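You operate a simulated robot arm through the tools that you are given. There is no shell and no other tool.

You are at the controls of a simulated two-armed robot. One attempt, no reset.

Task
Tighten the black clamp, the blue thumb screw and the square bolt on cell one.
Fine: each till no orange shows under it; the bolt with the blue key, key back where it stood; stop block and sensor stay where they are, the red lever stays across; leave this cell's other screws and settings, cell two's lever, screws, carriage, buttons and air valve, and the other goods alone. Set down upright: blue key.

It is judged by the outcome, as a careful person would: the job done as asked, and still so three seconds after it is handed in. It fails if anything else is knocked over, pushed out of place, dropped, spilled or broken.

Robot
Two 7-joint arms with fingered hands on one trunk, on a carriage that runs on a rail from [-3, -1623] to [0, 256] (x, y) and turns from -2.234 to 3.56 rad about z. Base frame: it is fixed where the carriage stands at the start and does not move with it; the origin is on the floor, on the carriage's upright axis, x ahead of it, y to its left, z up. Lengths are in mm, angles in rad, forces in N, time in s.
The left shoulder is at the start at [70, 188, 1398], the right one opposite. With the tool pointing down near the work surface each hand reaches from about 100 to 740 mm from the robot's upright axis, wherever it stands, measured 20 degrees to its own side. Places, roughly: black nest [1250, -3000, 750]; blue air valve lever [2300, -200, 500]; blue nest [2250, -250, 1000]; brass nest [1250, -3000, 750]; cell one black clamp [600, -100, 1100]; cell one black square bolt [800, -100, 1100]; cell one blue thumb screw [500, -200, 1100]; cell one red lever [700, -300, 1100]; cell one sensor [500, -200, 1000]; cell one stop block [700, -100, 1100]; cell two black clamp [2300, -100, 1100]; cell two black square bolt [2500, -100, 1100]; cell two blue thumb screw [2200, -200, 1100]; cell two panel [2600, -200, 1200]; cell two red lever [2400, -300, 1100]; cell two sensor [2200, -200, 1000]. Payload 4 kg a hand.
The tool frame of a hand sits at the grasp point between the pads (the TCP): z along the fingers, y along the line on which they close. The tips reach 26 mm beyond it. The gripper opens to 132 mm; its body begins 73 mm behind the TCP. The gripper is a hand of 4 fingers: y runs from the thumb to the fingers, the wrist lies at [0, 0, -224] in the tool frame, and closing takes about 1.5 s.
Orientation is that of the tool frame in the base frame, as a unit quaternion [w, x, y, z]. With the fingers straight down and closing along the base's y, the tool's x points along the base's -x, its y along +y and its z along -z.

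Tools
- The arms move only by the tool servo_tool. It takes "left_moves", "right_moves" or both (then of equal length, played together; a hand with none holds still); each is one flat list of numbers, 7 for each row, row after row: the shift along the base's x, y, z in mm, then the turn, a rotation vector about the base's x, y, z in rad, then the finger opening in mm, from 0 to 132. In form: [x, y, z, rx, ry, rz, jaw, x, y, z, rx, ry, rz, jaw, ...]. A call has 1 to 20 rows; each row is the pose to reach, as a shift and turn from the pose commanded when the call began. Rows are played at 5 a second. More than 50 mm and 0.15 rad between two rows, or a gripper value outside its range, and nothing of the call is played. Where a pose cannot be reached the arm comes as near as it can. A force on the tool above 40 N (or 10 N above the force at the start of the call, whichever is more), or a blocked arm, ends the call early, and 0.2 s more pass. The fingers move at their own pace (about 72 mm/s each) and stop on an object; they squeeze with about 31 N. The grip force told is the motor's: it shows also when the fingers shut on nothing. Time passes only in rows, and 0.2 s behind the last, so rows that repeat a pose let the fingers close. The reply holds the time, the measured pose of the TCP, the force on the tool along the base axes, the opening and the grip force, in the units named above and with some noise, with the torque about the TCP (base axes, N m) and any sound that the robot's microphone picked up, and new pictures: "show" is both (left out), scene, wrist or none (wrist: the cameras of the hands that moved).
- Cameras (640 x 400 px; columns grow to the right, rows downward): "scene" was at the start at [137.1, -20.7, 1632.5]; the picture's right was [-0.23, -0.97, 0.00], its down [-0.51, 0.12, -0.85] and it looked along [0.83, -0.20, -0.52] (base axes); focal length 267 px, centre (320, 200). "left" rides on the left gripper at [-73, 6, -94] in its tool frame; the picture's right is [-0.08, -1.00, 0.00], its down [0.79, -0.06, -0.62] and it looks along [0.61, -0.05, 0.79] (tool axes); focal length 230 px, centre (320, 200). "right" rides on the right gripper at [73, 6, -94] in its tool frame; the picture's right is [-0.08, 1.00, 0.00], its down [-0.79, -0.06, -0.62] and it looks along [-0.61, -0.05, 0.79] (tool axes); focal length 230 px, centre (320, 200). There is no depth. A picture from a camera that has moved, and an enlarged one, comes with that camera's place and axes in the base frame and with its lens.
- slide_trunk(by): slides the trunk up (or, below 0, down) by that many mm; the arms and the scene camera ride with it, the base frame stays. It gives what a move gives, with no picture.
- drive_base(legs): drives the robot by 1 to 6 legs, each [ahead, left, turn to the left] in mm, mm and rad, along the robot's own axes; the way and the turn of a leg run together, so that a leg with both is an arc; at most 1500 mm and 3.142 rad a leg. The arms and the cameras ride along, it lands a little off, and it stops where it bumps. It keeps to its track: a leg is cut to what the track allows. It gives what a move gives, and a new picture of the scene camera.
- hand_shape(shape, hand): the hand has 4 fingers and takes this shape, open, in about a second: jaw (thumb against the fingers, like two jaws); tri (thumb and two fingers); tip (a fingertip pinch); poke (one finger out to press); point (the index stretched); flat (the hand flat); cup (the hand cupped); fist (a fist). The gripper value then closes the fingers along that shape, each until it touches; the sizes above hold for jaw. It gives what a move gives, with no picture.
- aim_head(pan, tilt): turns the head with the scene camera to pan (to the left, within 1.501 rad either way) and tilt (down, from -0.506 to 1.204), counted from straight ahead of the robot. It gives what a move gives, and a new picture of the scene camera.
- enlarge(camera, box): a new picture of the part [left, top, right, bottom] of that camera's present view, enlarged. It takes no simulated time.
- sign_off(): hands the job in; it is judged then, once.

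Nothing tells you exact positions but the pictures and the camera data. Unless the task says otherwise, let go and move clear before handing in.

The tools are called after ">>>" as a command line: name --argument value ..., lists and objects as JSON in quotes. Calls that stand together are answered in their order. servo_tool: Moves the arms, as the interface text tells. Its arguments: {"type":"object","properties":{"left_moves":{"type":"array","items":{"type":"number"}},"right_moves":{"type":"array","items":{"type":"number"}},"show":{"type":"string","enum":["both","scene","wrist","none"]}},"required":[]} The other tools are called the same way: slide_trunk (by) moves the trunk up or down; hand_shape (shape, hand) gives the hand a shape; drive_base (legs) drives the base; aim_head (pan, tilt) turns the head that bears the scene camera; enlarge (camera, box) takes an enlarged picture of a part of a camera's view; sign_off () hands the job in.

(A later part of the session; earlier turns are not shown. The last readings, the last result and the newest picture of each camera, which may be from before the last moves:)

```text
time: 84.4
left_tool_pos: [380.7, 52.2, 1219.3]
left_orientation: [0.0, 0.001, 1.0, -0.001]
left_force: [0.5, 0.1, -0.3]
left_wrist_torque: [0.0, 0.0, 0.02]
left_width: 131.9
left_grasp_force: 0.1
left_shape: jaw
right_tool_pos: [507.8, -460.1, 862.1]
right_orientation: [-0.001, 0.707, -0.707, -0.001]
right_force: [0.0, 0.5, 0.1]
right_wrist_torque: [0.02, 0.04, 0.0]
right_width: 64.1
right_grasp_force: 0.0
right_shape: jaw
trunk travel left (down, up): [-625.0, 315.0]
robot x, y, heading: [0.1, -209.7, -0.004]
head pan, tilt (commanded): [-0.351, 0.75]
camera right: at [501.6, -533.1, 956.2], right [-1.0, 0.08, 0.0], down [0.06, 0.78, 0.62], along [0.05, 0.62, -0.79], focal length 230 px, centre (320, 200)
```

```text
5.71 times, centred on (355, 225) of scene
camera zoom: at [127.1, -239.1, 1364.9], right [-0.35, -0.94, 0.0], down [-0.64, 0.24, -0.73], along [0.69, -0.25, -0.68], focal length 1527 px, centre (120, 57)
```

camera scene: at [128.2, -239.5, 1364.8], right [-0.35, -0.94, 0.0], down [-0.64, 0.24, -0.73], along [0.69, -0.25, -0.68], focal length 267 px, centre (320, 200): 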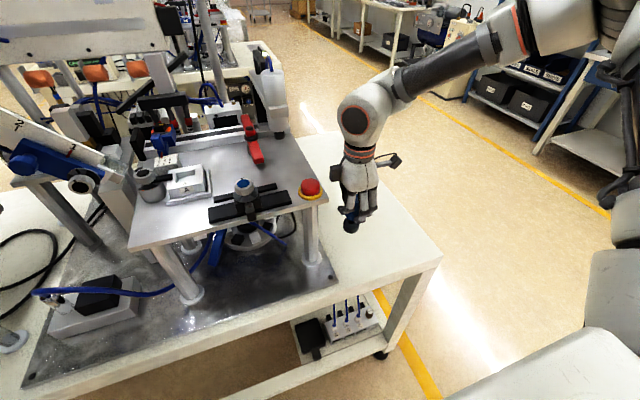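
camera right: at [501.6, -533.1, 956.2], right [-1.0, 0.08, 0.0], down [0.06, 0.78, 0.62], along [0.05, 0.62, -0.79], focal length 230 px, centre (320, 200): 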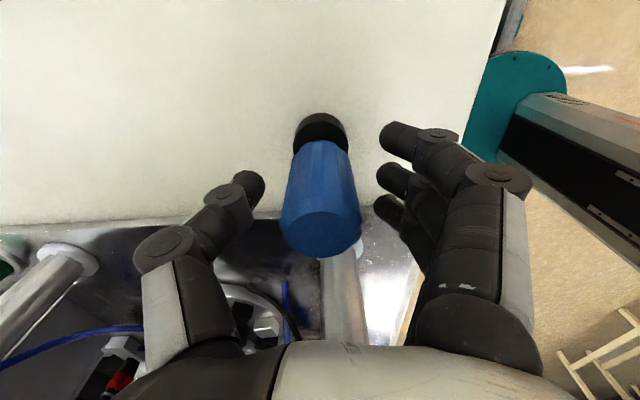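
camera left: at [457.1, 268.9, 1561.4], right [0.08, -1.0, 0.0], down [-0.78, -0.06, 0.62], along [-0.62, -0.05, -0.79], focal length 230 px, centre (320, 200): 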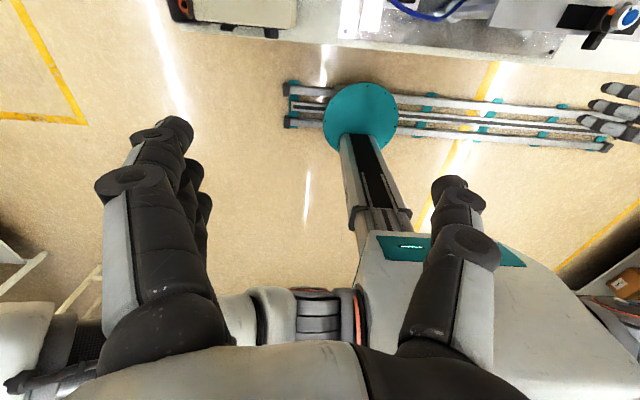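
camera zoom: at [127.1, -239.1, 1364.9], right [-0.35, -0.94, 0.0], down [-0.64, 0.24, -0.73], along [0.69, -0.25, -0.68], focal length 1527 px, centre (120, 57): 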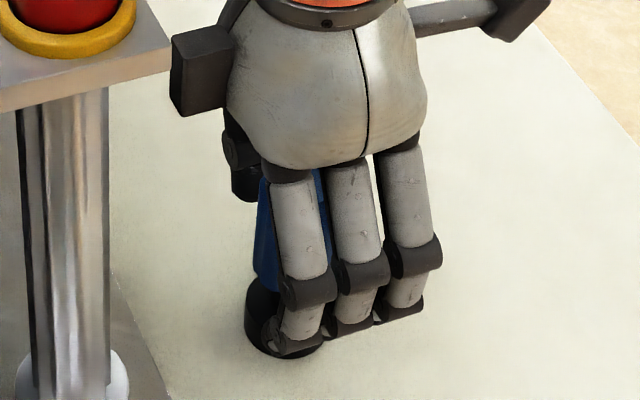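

The key stands upright again at its place. I'll shift +4 mm in x and regrip.

>>> servo_tool --right_moves '[4, 0, 0, 0, 0, 0, 60, 4, 0, 0, 0, 0, 0, 45, 4, 0, 0, 0, 0, 0, 35, 4, 0, 0, 0, 0, 0, 25, 4, 0, 0, 0, 0, 0, 18, 4, 0, 0, 0, 0, 0, 15, 4, 0, 0, 0, 0, 0, 15]' --show "wrist"

>>> enlarge --camera "right" --box '[240, 100, 432, 270]'

>>> enlarge --camera "scene" --box '[310, 190, 400, 260]'

```text
time: 86.0
left_tool_pos: [380.0, 52.9, 1218.2]
left_orientation: [0.0, 0.001, 1.0, 0.0]
left_force: [0.1, 0.7, -0.6]
left_wrist_torque: [0.04, -0.03, 0.01]
left_width: 131.9
left_grasp_force: 0.1
left_shape: jaw
right_tool_pos: [511.1, -459.9, 863.3]
right_orientation: [0.0, -0.707, 0.708, 0.001]
right_force: [0.1, -0.4, 1.8]
right_wrist_torque: [0.0, -0.01, 0.0]
right_width: 17.0
right_grasp_force: 31.0
right_shape: jaw
trunk travel left (down, up): [-625.0, 315.0]
robot x, y, heading: [-1.2, -207.9, -0.002]
head pan, tilt (commanded): [-0.351, 0.75]
camera right: at [505.6, -533.1, 956.6], right [-1.0, 0.08, 0.0], down [0.06, 0.78, 0.62], along [0.05, 0.62, -0.79], focal length 230 px, centre (320, 200)
```

right: 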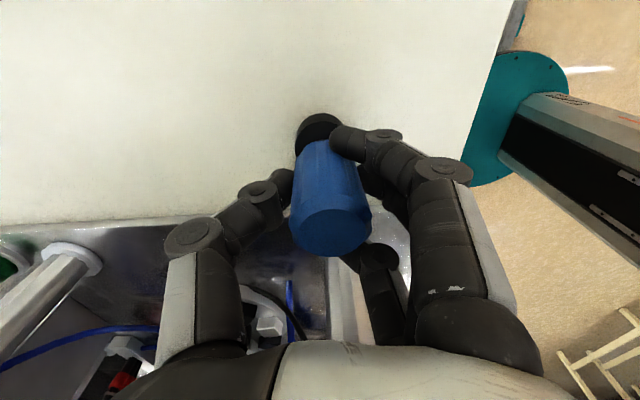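

```text
2.35 times, centred on (336, 185) of right
camera zoom: at [505.6, -533.1, 956.6], right [-1.0, 0.08, 0.0], down [0.06, 0.78, 0.62], along [0.05, 0.62, -0.79], focal length 541 px, centre (282, 235)
```

zoom: 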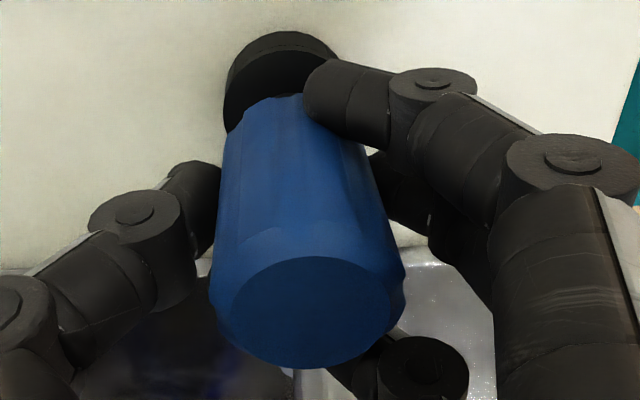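

```text
5.71 times, centred on (355, 225) of scene
camera zoom: at [127.1, -239.1, 1364.9], right [-0.35, -0.94, 0.0], down [-0.64, 0.24, -0.73], along [0.69, -0.25, -0.68], focal length 1527 px, centre (120, 57)
```

zoom: 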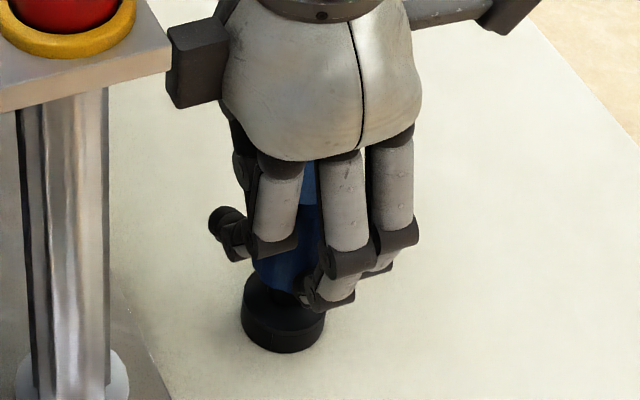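

The remaining lean is about 1.6°, which I can compensate with a small hand tilt. I'll lift the key 120 mm, then raise the trunk back up 250 mm.

>>> servo_tool --right_moves '[0, 0, 5, 0, 0, 0, 15, 0, 0, 20, 0, 0, 0, 15, 0, 0, 60, 0, 0, 0, 15, 0, 0, 100, 0, 0, 0, 15, 0, 0, 120, 0, 0, 0, 15, 0, 0, 120, 0, 0, 0, 15]' --show "none"

>>> slide_trunk --by 250

>>> enlarge --camera "right" --box '[240, 100, 432, 270]'

>>> enlarge --camera "scene" --box '[0, 0, 640, 400]'

```text
time: 87.4
left_tool_pos: [380.5, 51.4, 1218.2]
left_orientation: [0.0, 0.0, 1.0, -0.001]
left_force: [-1.0, 0.4, 0.1]
left_wrist_torque: [-0.05, 0.0, 0.02]
left_width: 132.1
left_grasp_force: 0.1
left_shape: jaw
right_tool_pos: [512.9, -460.1, 982.6]
right_orientation: [-0.001, 0.707, -0.707, 0.0]
right_force: [-0.6, -0.2, -1.6]
right_wrist_torque: [-0.03, 0.01, 0.0]
right_width: 17.1
right_grasp_force: 31.1
right_shape: jaw
trunk travel left (down, up): [-625.0, 315.0]
robot x, y, heading: [1.2, -210.5, -0.001]
head pan, tilt (commanded): [-0.351, 0.75]
```

```text
time: 90.0
left_tool_pos: [381.3, 53.5, 1469.7]
left_orientation: [0.001, 0.001, 1.0, 0.0]
left_force: [0.7, 1.0, 0.3]
left_wrist_torque: [0.01, 0.01, 0.01]
left_width: 132.0
left_grasp_force: 0.1
left_shape: jaw
right_tool_pos: [513.4, -460.6, 1232.3]
right_orientation: [-0.001, 0.707, -0.707, -0.001]
right_force: [0.1, -0.3, -1.2]
right_wrist_torque: [0.0, 0.0, 0.02]
right_width: 16.9
right_grasp_force: 30.4
right_shape: jaw
trunk travel left (down, up): [-875.0, 65.0]
robot x, y, heading: [2.7, -208.8, -0.005]
head pan, tilt (commanded): [-0.351, 0.75]
```

```text
2.35 times, centred on (336, 185) of right
camera zoom: at [506.2, -533.5, 1326.3], right [-1.0, 0.08, 0.0], down [0.06, 0.78, 0.62], along [0.05, 0.62, -0.79], focal length 541 px, centre (282, 235)
```

zoom: 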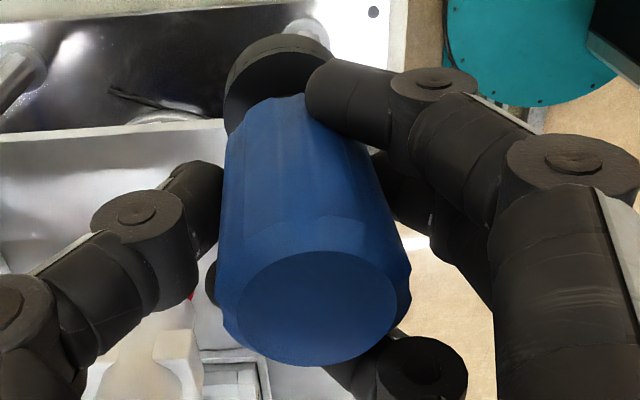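

```text
1.00 times, centred on (320, 200) of scene (not enlarged: the box is as wide or as high as the picture)
camera zoom: at [127.4, -239.2, 1614.8], right [-0.35, -0.94, 0.0], down [-0.64, 0.24, -0.73], along [0.69, -0.25, -0.68], focal length 267 px, centre (320, 200)
```

zoom: 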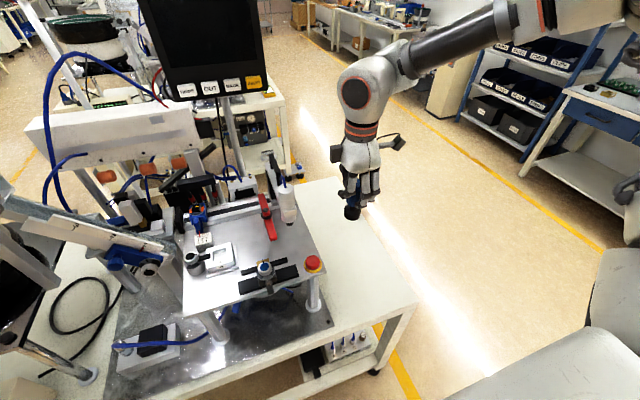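

The key is in hand with about 2° lean. I'll retract the hand back and up, then return to the bolt stance.

>>> servo_tool --right_moves '[-10, -10, 30, 0, 0, 0, 15, -40, -30, 60, 0, 0, 0, 15, -75, -50, 85, 0, 0, 0, 15, -110, -70, 110, 0, 0, 0, 15, -145, -90, 130, 0, 0, 0, 15, -172, -105, 150, 0, 0, 0, 15, -172, -105, 150, 0, 0, 0, 15]' --show "none"

>>> drive_base --legs '[[0, 240, 0], [0, 0, 0.5]]'

>>> aim_head --pan -0.65 --tilt 0.65

```text
time: 91.6
left_tool_pos: [381.5, 53.7, 1468.4]
left_orientation: [0.0, 0.001, 1.0, -0.001]
left_force: [0.3, 0.0, -0.1]
left_wrist_torque: [0.02, -0.01, 0.01]
left_width: 131.8
left_grasp_force: 0.0
left_shape: jaw
right_tool_pos: [341.3, -564.8, 1383.7]
right_orientation: [-0.001, 0.708, -0.707, -0.001]
right_force: [0.2, -0.3, -2.1]
right_wrist_torque: [0.0, 0.0, 0.05]
right_width: 16.7
right_grasp_force: 31.5
right_shape: jaw
trunk travel left (down, up): [-875.0, 65.0]
robot x, y, heading: [0.9, -213.1, -0.003]
head pan, tilt (commanded): [-0.351, 0.75]
```

```text
time: 94.8
left_tool_pos: [209.2, 444.1, 1469.1]
left_orientation: [0.0, -0.246, 0.969, 0.001]
left_force: [-0.1, -0.3, -0.7]
left_wrist_torque: [0.01, 0.02, 0.0]
left_width: 131.8
left_grasp_force: 0.0
left_shape: jaw
right_tool_pos: [469.8, -119.0, 1383.1]
right_orientation: [0.0, 0.86, -0.51, -0.001]
right_force: [-0.8, 0.1, -0.8]
right_wrist_torque: [0.02, 0.04, 0.0]
right_width: 16.8
right_grasp_force: 31.0
right_shape: jaw
trunk travel left (down, up): [-875.0, 65.0]
robot x, y, heading: [-3.4, 29.9, 0.496]
head pan, tilt (commanded): [-0.351, 0.75]
camera scene: at [126.5, 65.6, 1614.9], right [0.14, -0.99, 0.0], down [-0.68, -0.1, -0.73], along [0.72, 0.11, -0.68], focal length 267 px, centre (320, 200)
```

scene: 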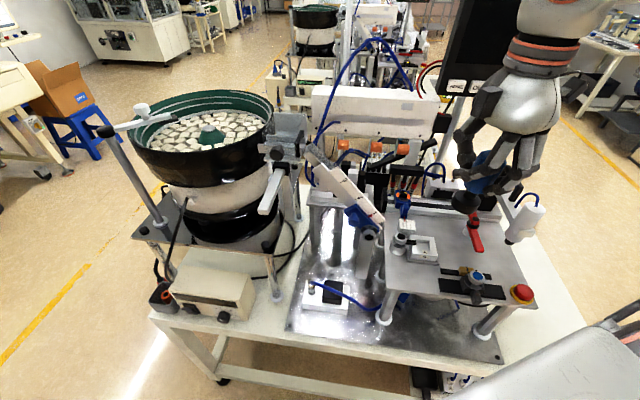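

```text
time: 95.6
left_tool_pos: [209.8, 442.4, 1469.3]
left_orientation: [0.0, -0.246, 0.969, 0.0]
left_force: [0.7, 0.6, 0.1]
left_wrist_torque: [0.0, 0.0, 0.02]
left_width: 131.9
left_grasp_force: 0.1
left_shape: jaw
right_tool_pos: [470.4, -117.8, 1382.0]
right_orientation: [0.0, 0.859, -0.511, -0.001]
right_force: [0.6, -0.2, -0.8]
right_wrist_torque: [-0.01, -0.02, 0.02]
right_width: 16.8
right_grasp_force: 31.0
right_shape: jaw
trunk travel left (down, up): [-875.0, 65.0]
robot x, y, heading: [0.7, 33.9, 0.495]
head pan, tilt (commanded): [-0.649, 0.649]
camera scene: at [129.5, 41.9, 1623.5], right [-0.15, -0.99, 0.0], down [-0.6, 0.09, -0.8], along [0.79, -0.12, -0.6], focal length 267 px, centre (320, 200)
```

scene: 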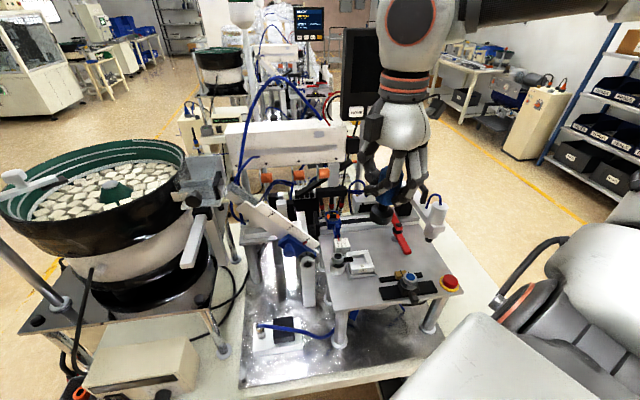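

Back at the bolt stance with the key in hand. I'll carry it to a point about 100 mm above the bolt, yawing to 1.36 and adding the small tilt to make the key vertical.

>>> servo_tool --right_moves '[41, 3, -17, 0, 0, -0.1, 15, 82, 6, -34, 0, 0, -0.2, 15, 124, 9, -51, 0, 0, -0.3, 15, 165, 12, -68, 0, 0, -0.4, 15, 207, 15, -85, 0, 0, -0.5, 15, 248, 18, -102, 0, 0, -0.6, 15, 290, 21, -120, 0, 0, -0.708, 15, 290, 21, -120, 0, 0, -0.708, 15]' --show "both"

>>> enlarge --camera "scene" --box '[290, 160, 390, 240]'

>>> enlarge --camera "right" --box '[240, 60, 400, 270]'

```text
time: 97.4
left_tool_pos: [209.1, 442.8, 1468.7]
left_orientation: [0.001, -0.245, 0.969, 0.0]
left_force: [-0.4, 0.3, -0.2]
left_wrist_torque: [-0.01, 0.01, -0.03]
left_width: 132.0
left_grasp_force: 0.1
left_shape: jaw
right_tool_pos: [760.0, -99.0, 1263.3]
right_orientation: [0.001, -0.629, 0.777, 0.001]
right_force: [0.3, 0.2, -1.6]
right_wrist_torque: [0.03, 0.0, 0.0]
right_width: 16.8
right_grasp_force: 30.8
right_shape: jaw
trunk travel left (down, up): [-875.0, 65.0]
robot x, y, heading: [0.1, 30.4, 0.494]
head pan, tilt (commanded): [-0.649, 0.649]
camera scene: at [129.4, 40.9, 1623.5], right [-0.15, -0.99, 0.0], down [-0.6, 0.09, -0.8], along [0.79, -0.12, -0.6], focal length 267 px, centre (320, 200)
camera right: at [737.3, -168.8, 1356.7], right [-0.96, 0.28, 0.0], down [0.22, 0.75, 0.62], along [0.17, 0.59, -0.79], focal length 230 px, centre (320, 200)
```

scene: 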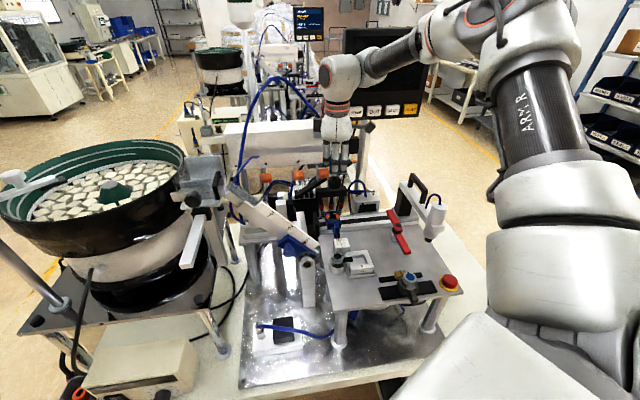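
right: 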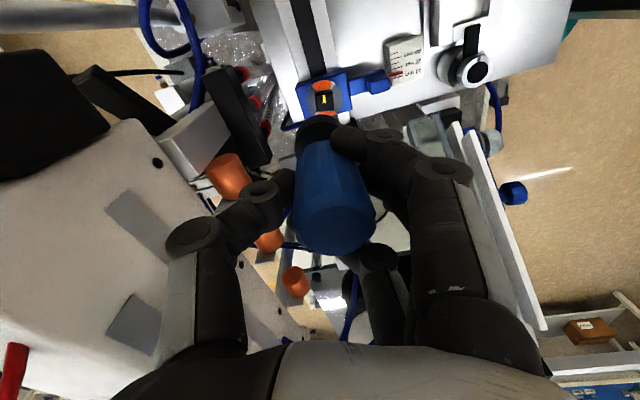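

```text
5.00 times, centred on (340, 200) of scene
camera zoom: at [129.4, 40.9, 1623.5], right [-0.15, -0.99, 0.0], down [-0.6, 0.09, -0.8], along [0.79, -0.12, -0.6], focal length 1336 px, centre (220, 200)
```

zoom: 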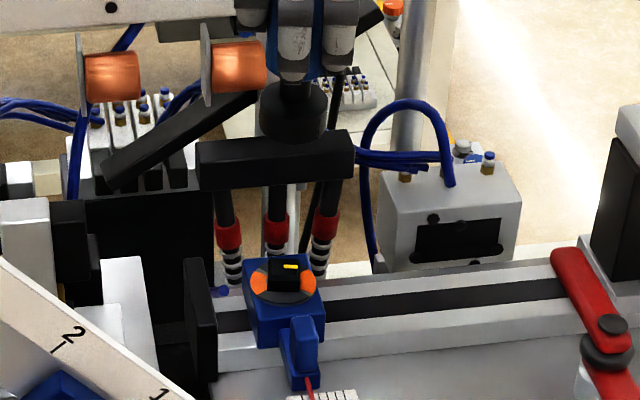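

```text
1.90 times, centred on (320, 165) of right
camera zoom: at [737.3, -168.8, 1356.7], right [-0.96, 0.28, 0.0], down [0.22, 0.75, 0.62], along [0.17, 0.59, -0.79], focal length 438 px, centre (320, 267)
```

zoom: 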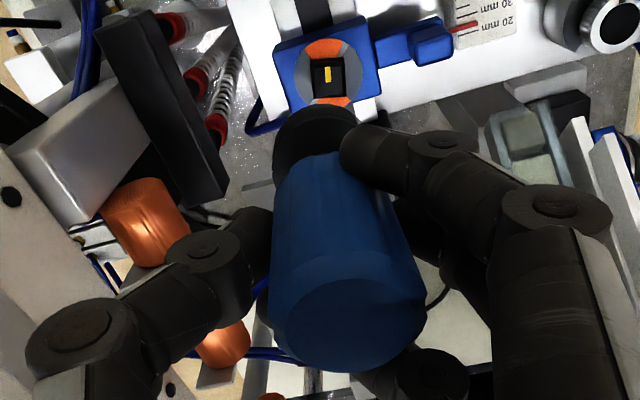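

The wrist view shows the bolt just past the key's base. I'll apply the small tilt correction, shift +2 mm in y and descend 70 mm, then check alignment.

>>> servo_tool --right_moves '[0, 2, -15, 0.004, 0.016, 0, 15, 0, 2, -35, 0.007, 0.033, 0, 15, 0, 2, -70, 0.007, 0.033, 0, 15, 0, 2, -70, 0.007, 0.033, 0, 15]' --show "wrist"

>>> enlarge --camera "scene" --box '[310, 180, 380, 230]'

>>> enlarge --camera "right" --box '[240, 60, 400, 270]'

```text
time: 98.4
left_tool_pos: [209.4, 443.5, 1468.5]
left_orientation: [0.0, -0.246, 0.969, 0.0]
left_force: [-0.6, -0.1, -0.1]
left_wrist_torque: [0.03, 0.02, 0.0]
left_width: 131.8
left_grasp_force: 0.1
left_shape: jaw
right_tool_pos: [760.8, -95.5, 1193.1]
right_orientation: [-0.011, -0.629, 0.777, 0.014]
right_force: [0.1, 0.6, -1.4]
right_wrist_torque: [-0.01, -0.02, -0.03]
right_width: 16.8
right_grasp_force: 30.5
right_shape: jaw
trunk travel left (down, up): [-875.0, 65.0]
robot x, y, heading: [-2.7, 27.7, 0.497]
head pan, tilt (commanded): [-0.649, 0.649]
camera right: at [740.8, -166.0, 1286.8], right [-0.96, 0.28, 0.03], down [0.24, 0.75, 0.62], along [0.15, 0.6, -0.79], focal length 230 px, centre (320, 200)
```

right: 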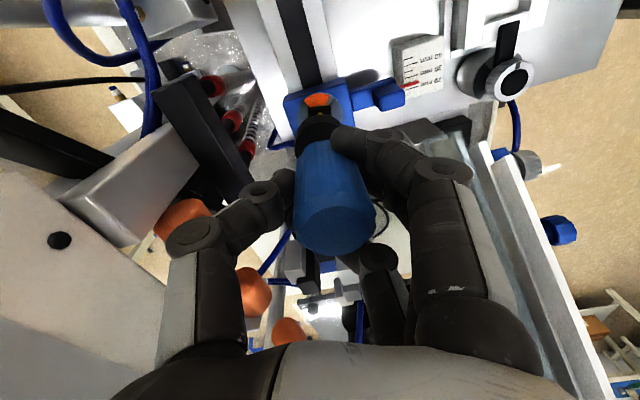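

```text
8.00 times, centred on (345, 205) of scene
camera zoom: at [130.1, 41.4, 1623.5], right [-0.15, -0.99, 0.0], down [-0.6, 0.09, -0.8], along [0.79, -0.12, -0.6], focal length 2138 px, centre (120, 160)
```

zoom: 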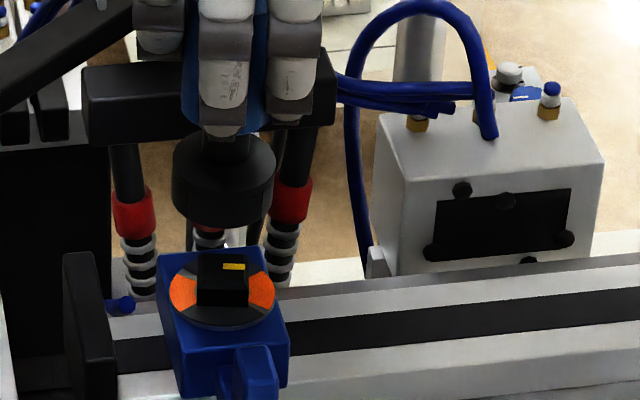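

```text
1.90 times, centred on (320, 165) of right
camera zoom: at [740.8, -166.0, 1286.8], right [-0.96, 0.28, 0.03], down [0.24, 0.75, 0.62], along [0.15, 0.6, -0.79], focal length 438 px, centre (320, 267)
```

zoom: 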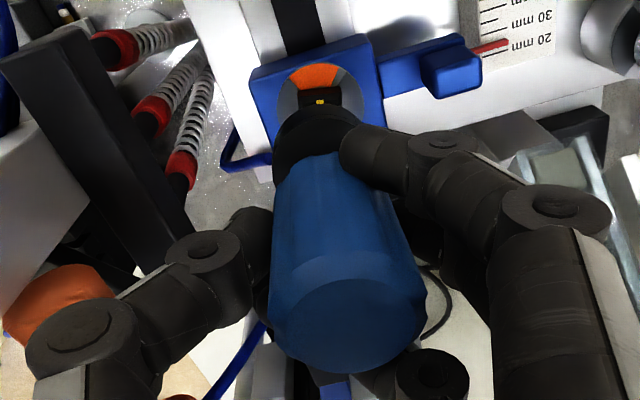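

Scene columns show y aligned within 0.5 mm. I'll enlarge the wrist view at the key base and bolt to judge x.

>>> enlarge --camera "right" --box '[280, 75, 360, 155]'

>>> enlarge --camera "scene" --box '[325, 190, 365, 225]'

```text
5.00 times, centred on (320, 115) of right
camera zoom: at [740.8, -166.0, 1286.8], right [-0.96, 0.28, 0.03], down [0.24, 0.75, 0.62], along [0.15, 0.6, -0.79], focal length 1150 px, centre (320, 625)
```

zoom: 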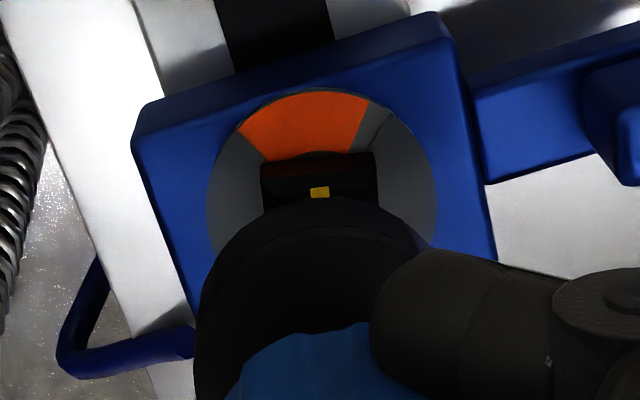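

```text
11.43 times, centred on (345, 208) of scene
camera zoom: at [130.1, 41.4, 1623.5], right [-0.15, -0.99, 0.0], down [-0.6, 0.09, -0.8], along [0.79, -0.12, -0.6], focal length 3055 px, centre (34, 114)
```

zoom: 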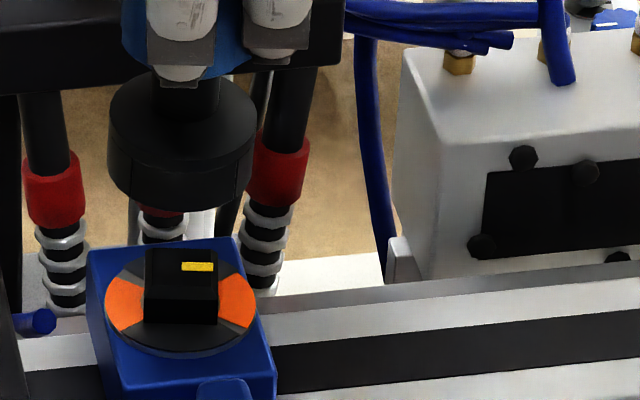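

Alignment is within ~1.5 mm. I'll correct x by −1.4 mm and descend 28 mm to just above the bolt top.

>>> servo_tool --right_moves '[-1.4, 0, -10, 0, 0, 0, 15, -1.4, 0, -20, 0, 0, 0, 15, -1.4, 0, -28, 0, 0, 0, 15, -1.4, 0, -28, 0, 0, 0, 15]' --show "wrist"

>>> enlarge --camera "right" --box '[280, 75, 360, 155]'

>>> enlarge --camera "scene" --box '[325, 190, 365, 225]'

```text
time: 99.4
left_tool_pos: [208.9, 442.3, 1469.7]
left_orientation: [0.0, -0.246, 0.969, 0.0]
left_force: [0.0, 0.0, 0.4]
left_wrist_torque: [-0.03, -0.03, 0.03]
left_width: 131.7
left_grasp_force: 0.0
left_shape: jaw
right_tool_pos: [758.9, -94.6, 1165.4]
right_orientation: [-0.01, -0.629, 0.777, 0.013]
right_force: [1.1, -0.8, -1.1]
right_wrist_torque: [0.02, 0.01, 0.01]
right_width: 16.8
right_grasp_force: 31.1
right_shape: jaw
trunk travel left (down, up): [-875.0, 65.0]
robot x, y, heading: [1.8, 31.3, 0.5]
head pan, tilt (commanded): [-0.649, 0.649]
camera right: at [739.2, -166.7, 1259.4], right [-0.96, 0.28, 0.03], down [0.24, 0.75, 0.62], along [0.15, 0.6, -0.79], focal length 230 px, centre (320, 200)
```

right: 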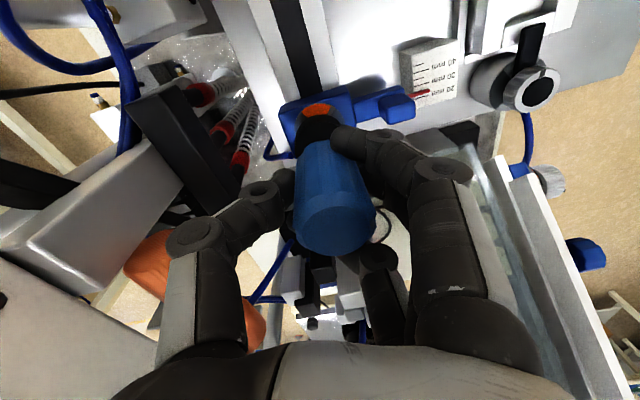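

```text
5.00 times, centred on (320, 115) of right
camera zoom: at [739.2, -166.7, 1259.4], right [-0.96, 0.28, 0.03], down [0.24, 0.75, 0.62], along [0.15, 0.6, -0.79], focal length 1150 px, centre (320, 625)
```

zoom: 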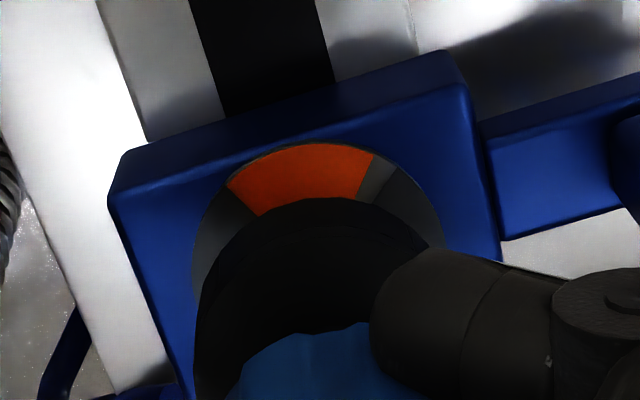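

```text
11.43 times, centred on (345, 208) of scene
camera zoom: at [129.6, 41.1, 1623.5], right [-0.15, -0.99, 0.0], down [-0.6, 0.09, -0.8], along [0.79, -0.12, -0.6], focal length 3055 px, centre (34, 114)
```

zoom: 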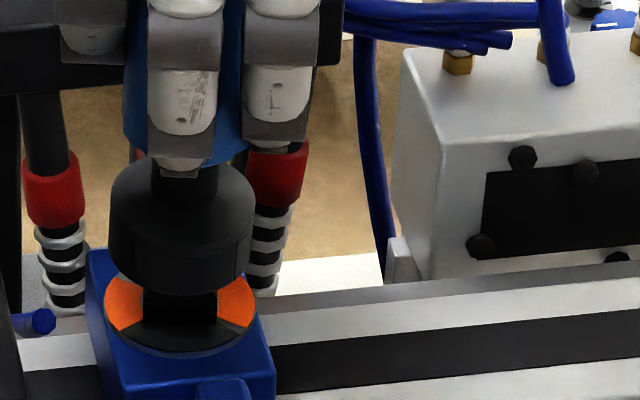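

Well aligned in y, and x is within about 1 mm. I'll nudge x −0.8 mm and lower gently 10 mm to feel for contact or engagement.

>>> servo_tool --right_moves '[-0.8, 0.1, -2, 0, 0, 0, 15, -0.8, 0.1, -4, 0, 0, 0, 15, -0.8, 0.1, -6, 0, 0, 0, 15, -0.8, 0.1, -8, 0, 0, 0, 15, -0.8, 0.1, -10, 0, 0, 0, 15, -0.8, 0.1, -10, 0, 0, 0, 15]' --show "none"

>>> enlarge --camera "scene" --box '[325, 190, 365, 225]'

```text
time: 100.8
left_tool_pos: [208.8, 444.3, 1469.5]
left_orientation: [0.0, -0.246, 0.969, 0.0]
left_force: [-0.2, -0.4, 0.0]
left_wrist_torque: [0.01, 0.0, -0.03]
left_width: 131.7
left_grasp_force: 0.1
left_shape: jaw
right_tool_pos: [757.2, -96.3, 1154.9]
right_orientation: [-0.009, -0.629, 0.777, 0.014]
right_force: [0.5, -0.2, -2.8]
right_wrist_torque: [0.0, 0.02, 0.02]
right_width: 16.8
right_grasp_force: 30.8
right_shape: jaw
trunk travel left (down, up): [-875.0, 65.0]
robot x, y, heading: [-3.0, 31.4, 0.495]
head pan, tilt (commanded): [-0.649, 0.649]
```

```text
11.43 times, centred on (345, 208) of scene
camera zoom: at [129.8, 41.1, 1623.5], right [-0.15, -0.99, 0.0], down [-0.6, 0.09, -0.8], along [0.79, -0.12, -0.6], focal length 3055 px, centre (34, 114)
```

zoom: 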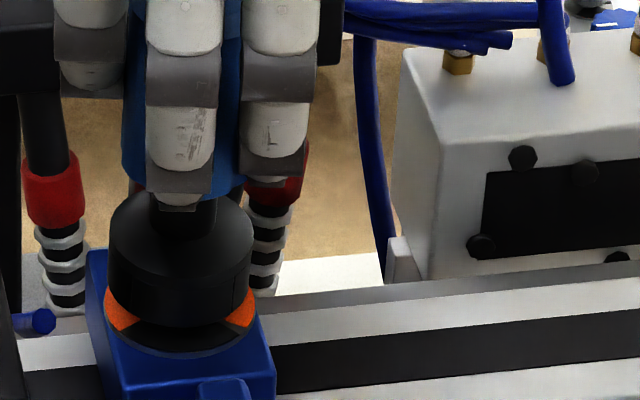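

No contact force yet and the base now covers the bolt. I'll lower another 8 mm gently.

>>> servo_tool --right_moves '[0, 0, -2, 0, 0, 0, 15, 0, 0, -4, 0, 0, 0, 15, 0, 0, -6, 0, 0, 0, 15, 0, 0, -8, 0, 0, 0, 15, 0, 0, -8, 0, 0, 0, 15]' --show "none"

>>> enlarge --camera "scene" --box '[325, 190, 365, 225]'

>>> enlarge --camera "right" --box '[240, 60, 400, 270]'

```text
time: 102.0
left_tool_pos: [209.1, 443.2, 1469.1]
left_orientation: [0.0, -0.246, 0.969, 0.0]
left_force: [0.1, 0.2, -0.3]
left_wrist_torque: [0.04, -0.03, -0.01]
left_width: 132.0
left_grasp_force: 0.0
left_shape: jaw
right_tool_pos: [757.9, -95.2, 1146.7]
right_orientation: [-0.01, -0.63, 0.776, 0.013]
right_force: [0.2, 0.6, -2.9]
right_wrist_torque: [0.02, -0.01, 0.0]
right_width: 16.6
right_grasp_force: 31.0
right_shape: jaw
trunk travel left (down, up): [-875.0, 65.0]
robot x, y, heading: [0.9, 30.2, 0.496]
head pan, tilt (commanded): [-0.649, 0.649]
```

```text
11.43 times, centred on (345, 208) of scene
camera zoom: at [129.8, 41.2, 1623.5], right [-0.15, -0.99, 0.0], down [-0.6, 0.09, -0.8], along [0.79, -0.12, -0.6], focal length 3055 px, centre (34, 114)
```

zoom: 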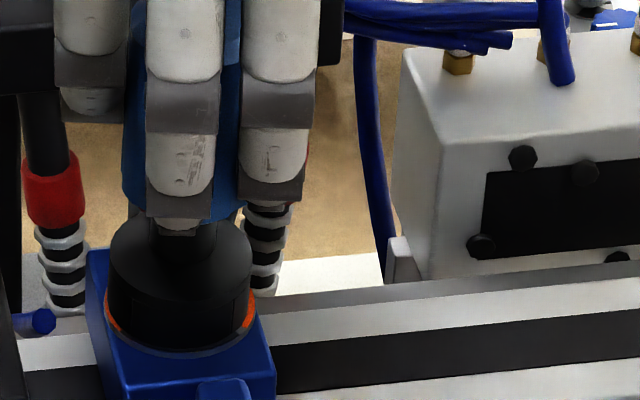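

```text
1.90 times, centred on (320, 165) of right
camera zoom: at [738.5, -166.6, 1240.8], right [-0.96, 0.28, 0.03], down [0.24, 0.75, 0.62], along [0.15, 0.6, -0.79], focal length 438 px, centre (320, 267)
```

zoom: 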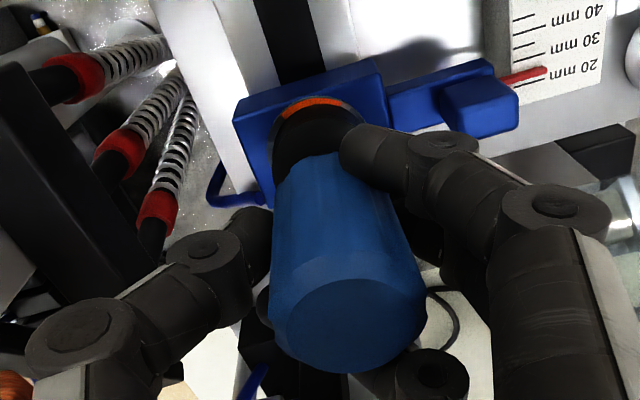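

The key slid down over the bolt freely, almost to the disc. I'll lower up to 4 mm more to seat it, watching the force.

>>> servo_tool --right_moves '[0, 0, -1, 0, 0, 0, 15, 0, 0, -2, 0, 0, 0, 15, 0, 0, -3, 0, 0, 0, 15, 0, 0, -4, 0, 0, 0, 15, 0, 0, -4, 0, 0, 0, 15]' --show "none"

>>> enlarge --camera "scene" --box '[325, 190, 365, 225]'

>>> enlarge --camera "right" --box '[280, 85, 360, 165]'

```text
time: 103.2
left_tool_pos: [208.3, 443.6, 1468.7]
left_orientation: [0.001, -0.246, 0.969, -0.001]
left_force: [0.4, -0.3, -0.1]
left_wrist_torque: [0.02, 0.01, 0.02]
left_width: 132.1
left_grasp_force: 0.0
left_shape: jaw
right_tool_pos: [756.5, -93.8, 1144.6]
right_orientation: [-0.01, -0.629, 0.777, 0.013]
right_force: [3.3, 0.5, 9.6]
right_wrist_torque: [-0.05, 0.02, 0.0]
right_width: 17.0
right_grasp_force: 30.5
right_shape: jaw
trunk travel left (down, up): [-875.0, 65.0]
robot x, y, heading: [0.6, 32.8, 0.495]
head pan, tilt (commanded): [-0.649, 0.649]
```

```text
11.43 times, centred on (345, 208) of scene
camera zoom: at [128.3, 41.5, 1623.7], right [-0.15, -0.99, 0.0], down [-0.6, 0.09, -0.8], along [0.79, -0.12, -0.6], focal length 3055 px, centre (34, 114)
```

zoom: 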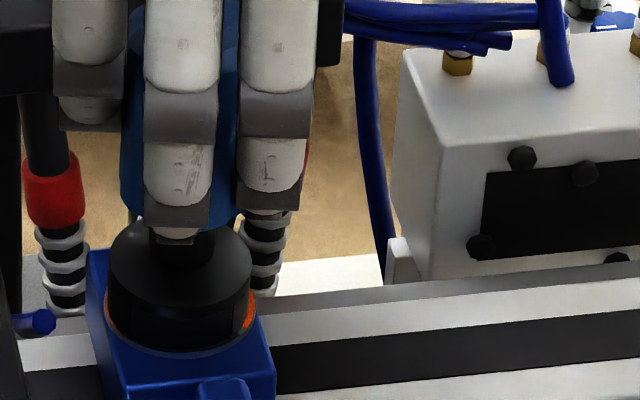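

```text
5.00 times, centred on (320, 125) of right
camera zoom: at [737.7, -166.0, 1238.4], right [-0.96, 0.28, 0.03], down [0.24, 0.75, 0.62], along [0.15, 0.6, -0.79], focal length 1150 px, centre (320, 575)
```

zoom: 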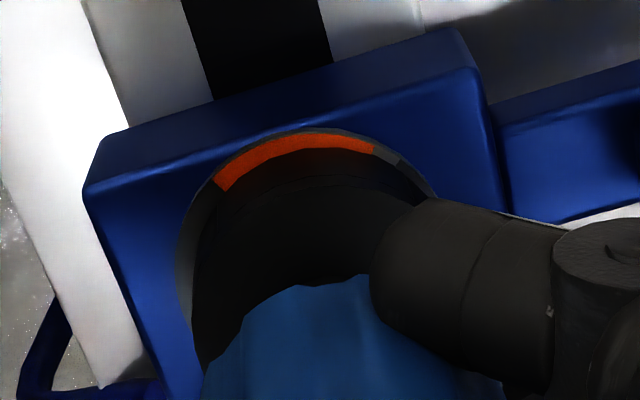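

Seated with about 12 N. I'll ease up 1.5 mm and turn the key clockwise 0.4 rad about its own axis.

>>> servo_tool --right_moves '[0, 0, 1.5, 0, 0, 0, 15, -0.14, -0.45, 1.5, 0, 0, -0.1, 15, -0.29, -0.92, 1.5, 0, 0, -0.2, 15, -0.5, -1.35, 1.5, 0, 0, -0.3, 15, -0.76, -1.77, 1.5, 0, 0, -0.4, 15, -0.76, -1.77, 1.5, 0, 0, -0.4, 15]' --show "wrist"

>>> enlarge --camera "scene" --box '[325, 190, 365, 225]'

>>> enlarge --camera "right" --box '[280, 85, 360, 165]'

```text
time: 104.6
left_tool_pos: [208.0, 442.7, 1469.0]
left_orientation: [0.001, -0.246, 0.969, -0.001]
left_force: [0.5, -0.2, 0.7]
left_wrist_torque: [-0.03, 0.03, -0.01]
left_width: 131.9
left_grasp_force: 0.1
left_shape: jaw
right_tool_pos: [756.5, -96.7, 1144.4]
right_orientation: [-0.008, -0.462, 0.887, 0.015]
right_force: [2.0, -0.9, 4.6]
right_wrist_torque: [0.0, -0.03, -0.01]
right_width: 16.9
right_grasp_force: 30.9
right_shape: jaw
trunk travel left (down, up): [-875.0, 65.0]
robot x, y, heading: [-0.6, 29.5, 0.497]
head pan, tilt (commanded): [-0.649, 0.649]
camera right: at [710.8, -155.8, 1238.7], right [-0.77, 0.63, 0.03], down [0.52, 0.6, 0.62], along [0.37, 0.49, -0.79], focal length 230 px, centre (320, 200)
```

right: 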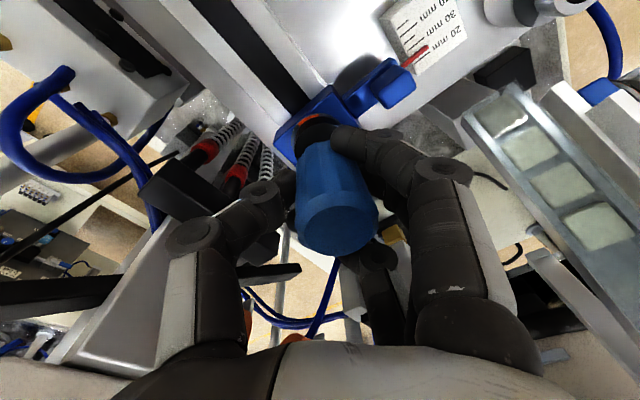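

```text
11.43 times, centred on (345, 208) of scene
camera zoom: at [129.1, 41.4, 1623.6], right [-0.15, -0.99, 0.0], down [-0.6, 0.09, -0.8], along [0.79, -0.12, -0.6], focal length 3055 px, centre (34, 114)
```

zoom: 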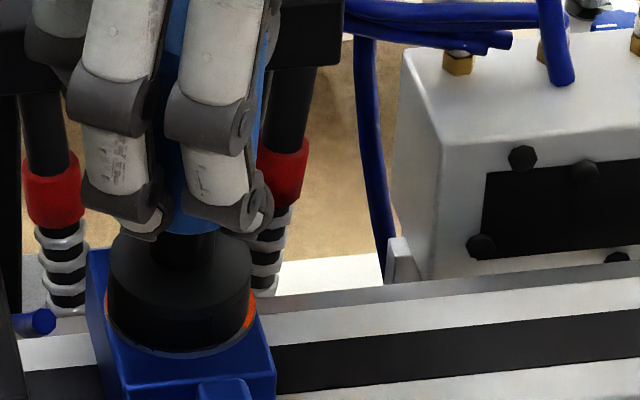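

```text
5.00 times, centred on (320, 125) of right
camera zoom: at [710.8, -155.8, 1238.7], right [-0.77, 0.63, 0.03], down [0.52, 0.6, 0.62], along [0.37, 0.49, -0.79], focal length 1150 px, centre (320, 575)
```

zoom: 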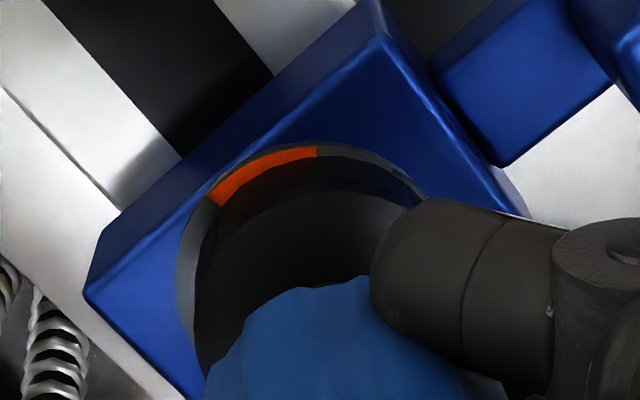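

The bolt is turning: the shutter now covers part of the orange. I'll turn another 0.6 rad.

>>> servo_tool --right_moves '[-0.3, -0.38, 0, 0, 0, -0.1, 15, -0.64, -0.73, 0, 0, 0, -0.2, 15, -1.0, -1.04, 0, 0, 0, -0.3, 15, -1.4, -1.32, 0, 0, 0, -0.4, 15, -1.82, -1.56, 0, 0, 0, -0.5, 15, -2.27, -1.76, 0, 0, 0, -0.6, 15, -2.27, -1.76, 0, 0, 0, -0.6, 15]' --show "wrist"

>>> enlarge --camera "scene" --box '[325, 190, 365, 225]'

>>> enlarge --camera "right" --box '[280, 85, 360, 165]'

```text
time: 106.2
left_tool_pos: [207.9, 443.3, 1469.7]
left_orientation: [0.0, -0.246, 0.969, 0.001]
left_force: [0.6, -0.3, -0.1]
left_wrist_torque: [-0.02, -0.01, 0.0]
left_width: 131.8
left_grasp_force: 0.0
left_shape: jaw
right_tool_pos: [753.7, -99.0, 1144.4]
right_orientation: [-0.002, -0.18, 0.984, 0.016]
right_force: [3.9, -2.1, 7.4]
right_wrist_torque: [-0.07, -0.1, 0.1]
right_width: 17.2
right_grasp_force: 30.6
right_shape: jaw
trunk travel left (down, up): [-875.0, 65.0]
robot x, y, heading: [0.1, 31.6, 0.495]
head pan, tilt (commanded): [-0.649, 0.649]
camera right: at [683.2, -122.7, 1238.5], right [-0.28, 0.96, 0.03], down [0.76, 0.2, 0.62], along [0.58, 0.2, -0.79], focal length 230 px, centre (320, 200)
```

right: 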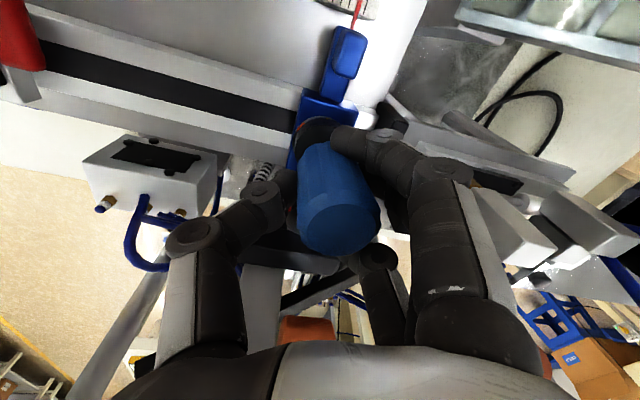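

```text
11.43 times, centred on (345, 208) of scene
camera zoom: at [129.2, 41.0, 1623.6], right [-0.15, -0.99, 0.0], down [-0.6, 0.09, -0.8], along [0.79, -0.12, -0.6], focal length 3055 px, centre (34, 114)
```

zoom: 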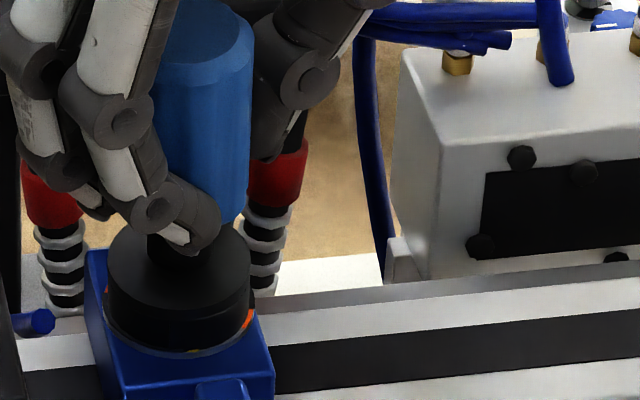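

```text
5.00 times, centred on (320, 125) of right
camera zoom: at [683.2, -122.7, 1238.5], right [-0.28, 0.96, 0.03], down [0.76, 0.2, 0.62], along [0.58, 0.2, -0.79], focal length 1150 px, centre (320, 575)
```

zoom: 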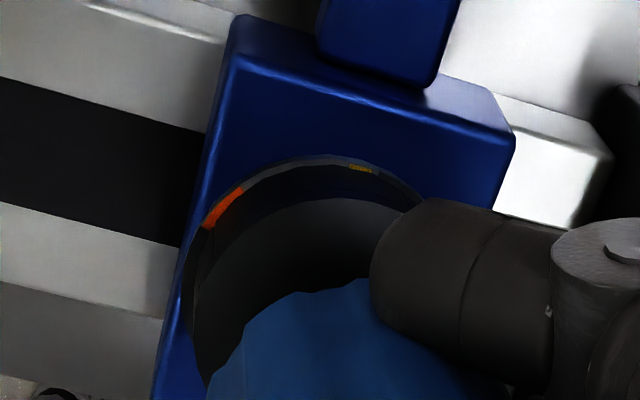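

The orange is nearly covered and the torque is low. I'll turn another 0.4 rad.

>>> servo_tool --right_moves '[-0.47, -0.15, 0, 0, 0, -0.1, 15, -0.93, -0.25, 0, 0, 0, -0.2, 15, -1.42, -0.3, 0, 0, 0, -0.3, 15, -1.9, -0.31, 0, 0, 0, -0.4, 15, -1.9, -0.31, 0, 0, 0, -0.4, 15]' --show "wrist"

>>> enlarge --camera "scene" --box '[325, 190, 365, 225]'

>>> enlarge --camera "right" --box '[280, 85, 360, 165]'

```text
time: 107.4
left_tool_pos: [209.8, 443.3, 1470.4]
left_orientation: [0.002, -0.246, 0.969, -0.001]
left_force: [-0.1, -0.4, -0.1]
left_wrist_torque: [-0.01, 0.02, -0.03]
left_width: 131.8
left_grasp_force: 0.0
left_shape: jaw
right_tool_pos: [751.7, -99.3, 1145.2]
right_orientation: [0.001, 0.018, 1.0, 0.018]
right_force: [3.4, -2.5, 5.9]
right_wrist_torque: [0.0, -0.09, 0.13]
right_width: 17.3
right_grasp_force: 31.1
right_shape: jaw
trunk travel left (down, up): [-875.0, 65.0]
robot x, y, heading: [2.1, 26.9, 0.494]
head pan, tilt (commanded): [-0.649, 0.649]
camera right: at [677.9, -94.2, 1238.6], right [0.12, 0.99, 0.03], down [0.78, -0.11, 0.62], along [0.61, -0.04, -0.79], focal length 230 px, centre (320, 200)
```

right: 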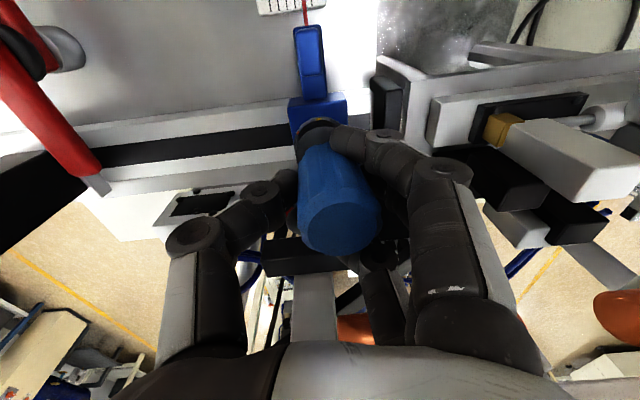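

```text
11.43 times, centred on (345, 208) of scene
camera zoom: at [129.4, 40.9, 1623.5], right [-0.15, -0.99, 0.0], down [-0.6, 0.09, -0.8], along [0.79, -0.12, -0.6], focal length 3055 px, centre (34, 114)
```

zoom: 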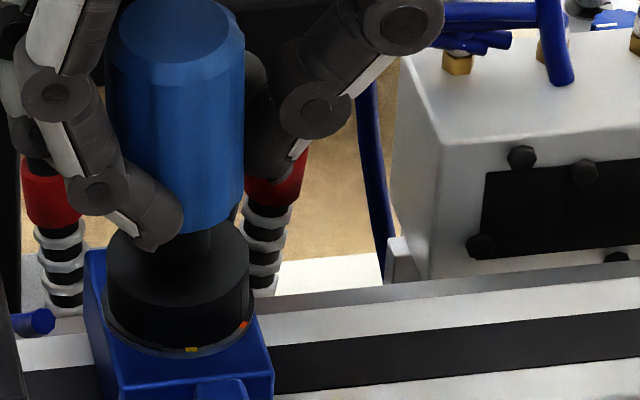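

```text
5.00 times, centred on (320, 125) of right
camera zoom: at [677.9, -94.2, 1238.6], right [0.12, 0.99, 0.03], down [0.78, -0.11, 0.62], along [0.61, -0.04, -0.79], focal length 1150 px, centre (320, 575)
```

zoom: 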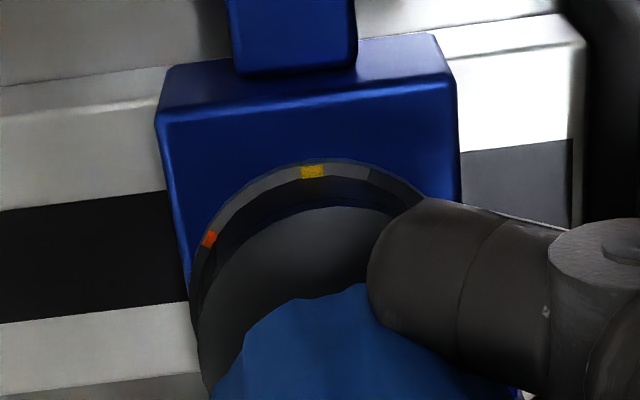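

Only a small orange sliver remains. I'll turn 0.3 rad more, watching the torque rise.

>>> servo_tool --right_moves '[-0.24, 0.02, 0, 0, 0, -0.05, 15, -0.48, 0.05, 0, 0, 0, -0.1, 15, -0.72, 0.09, 0, 0, 0, -0.15, 15, -0.96, 0.13, 0, 0, 0, -0.2, 15, -1.2, 0.2, 0, 0, 0, -0.25, 15, -1.43, 0.27, 0, 0, 0, -0.3, 15, -1.43, 0.27, 0, 0, 0, -0.3, 15]' --show "wrist"

>>> enlarge --camera "scene" --box '[325, 190, 365, 225]'

>>> enlarge --camera "right" --box '[280, 85, 360, 165]'

```text
time: 109.0
left_tool_pos: [208.9, 443.4, 1469.5]
left_orientation: [0.0, -0.246, 0.969, 0.0]
left_force: [0.4, 0.5, 0.2]
left_wrist_torque: [-0.01, -0.01, -0.02]
left_width: 132.2
left_grasp_force: 0.0
left_shape: jaw
right_tool_pos: [751.3, -98.5, 1145.4]
right_orientation: [0.003, 0.169, 0.986, 0.016]
right_force: [3.5, -0.3, 4.8]
right_wrist_torque: [0.09, -0.06, 0.11]
right_width: 17.0
right_grasp_force: 31.0
right_shape: jaw
trunk travel left (down, up): [-875.0, 65.0]
robot x, y, heading: [1.2, 35.0, 0.495]
head pan, tilt (commanded): [-0.649, 0.649]
camera right: at [681.1, -72.5, 1238.5], right [0.4, 0.91, 0.03], down [0.71, -0.34, 0.62], along [0.57, -0.22, -0.79], focal length 230 px, centre (320, 200)
```

right: 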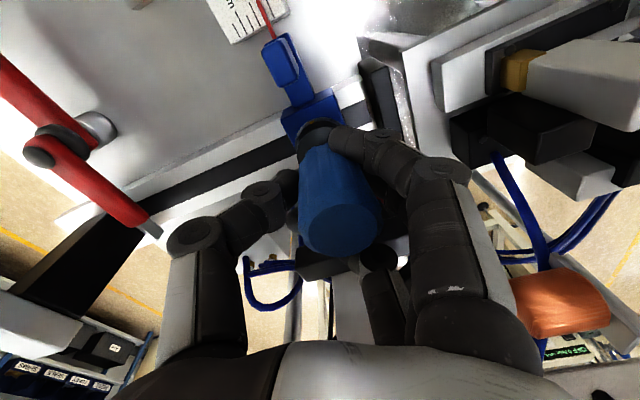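

```text
11.43 times, centred on (345, 208) of scene
camera zoom: at [129.5, 41.3, 1623.5], right [-0.15, -0.99, 0.0], down [-0.6, 0.09, -0.8], along [0.79, -0.12, -0.6], focal length 3055 px, centre (34, 114)
```

zoom: 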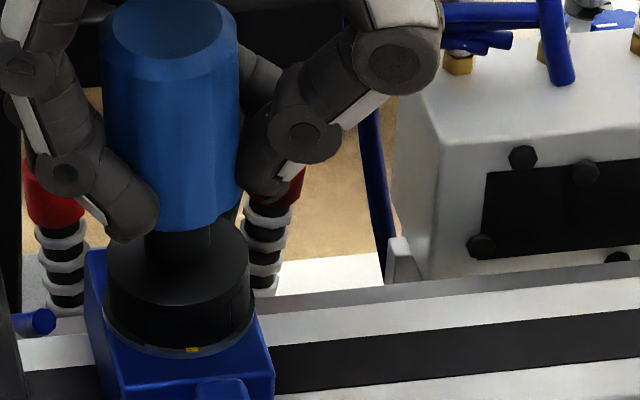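

```text
5.00 times, centred on (320, 125) of right
camera zoom: at [681.1, -72.5, 1238.5], right [0.4, 0.91, 0.03], down [0.71, -0.34, 0.62], along [0.57, -0.22, -0.79], focal length 1150 px, centre (320, 575)
```

zoom: 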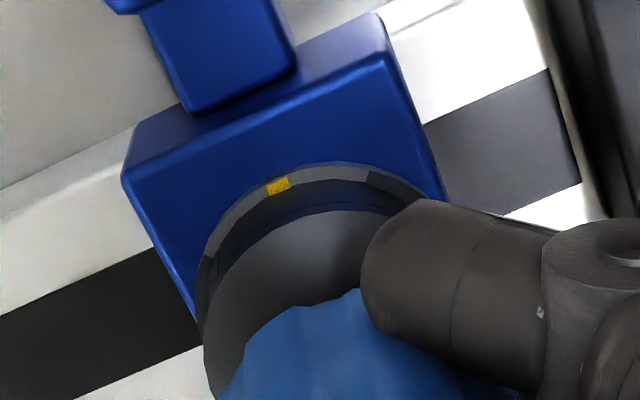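

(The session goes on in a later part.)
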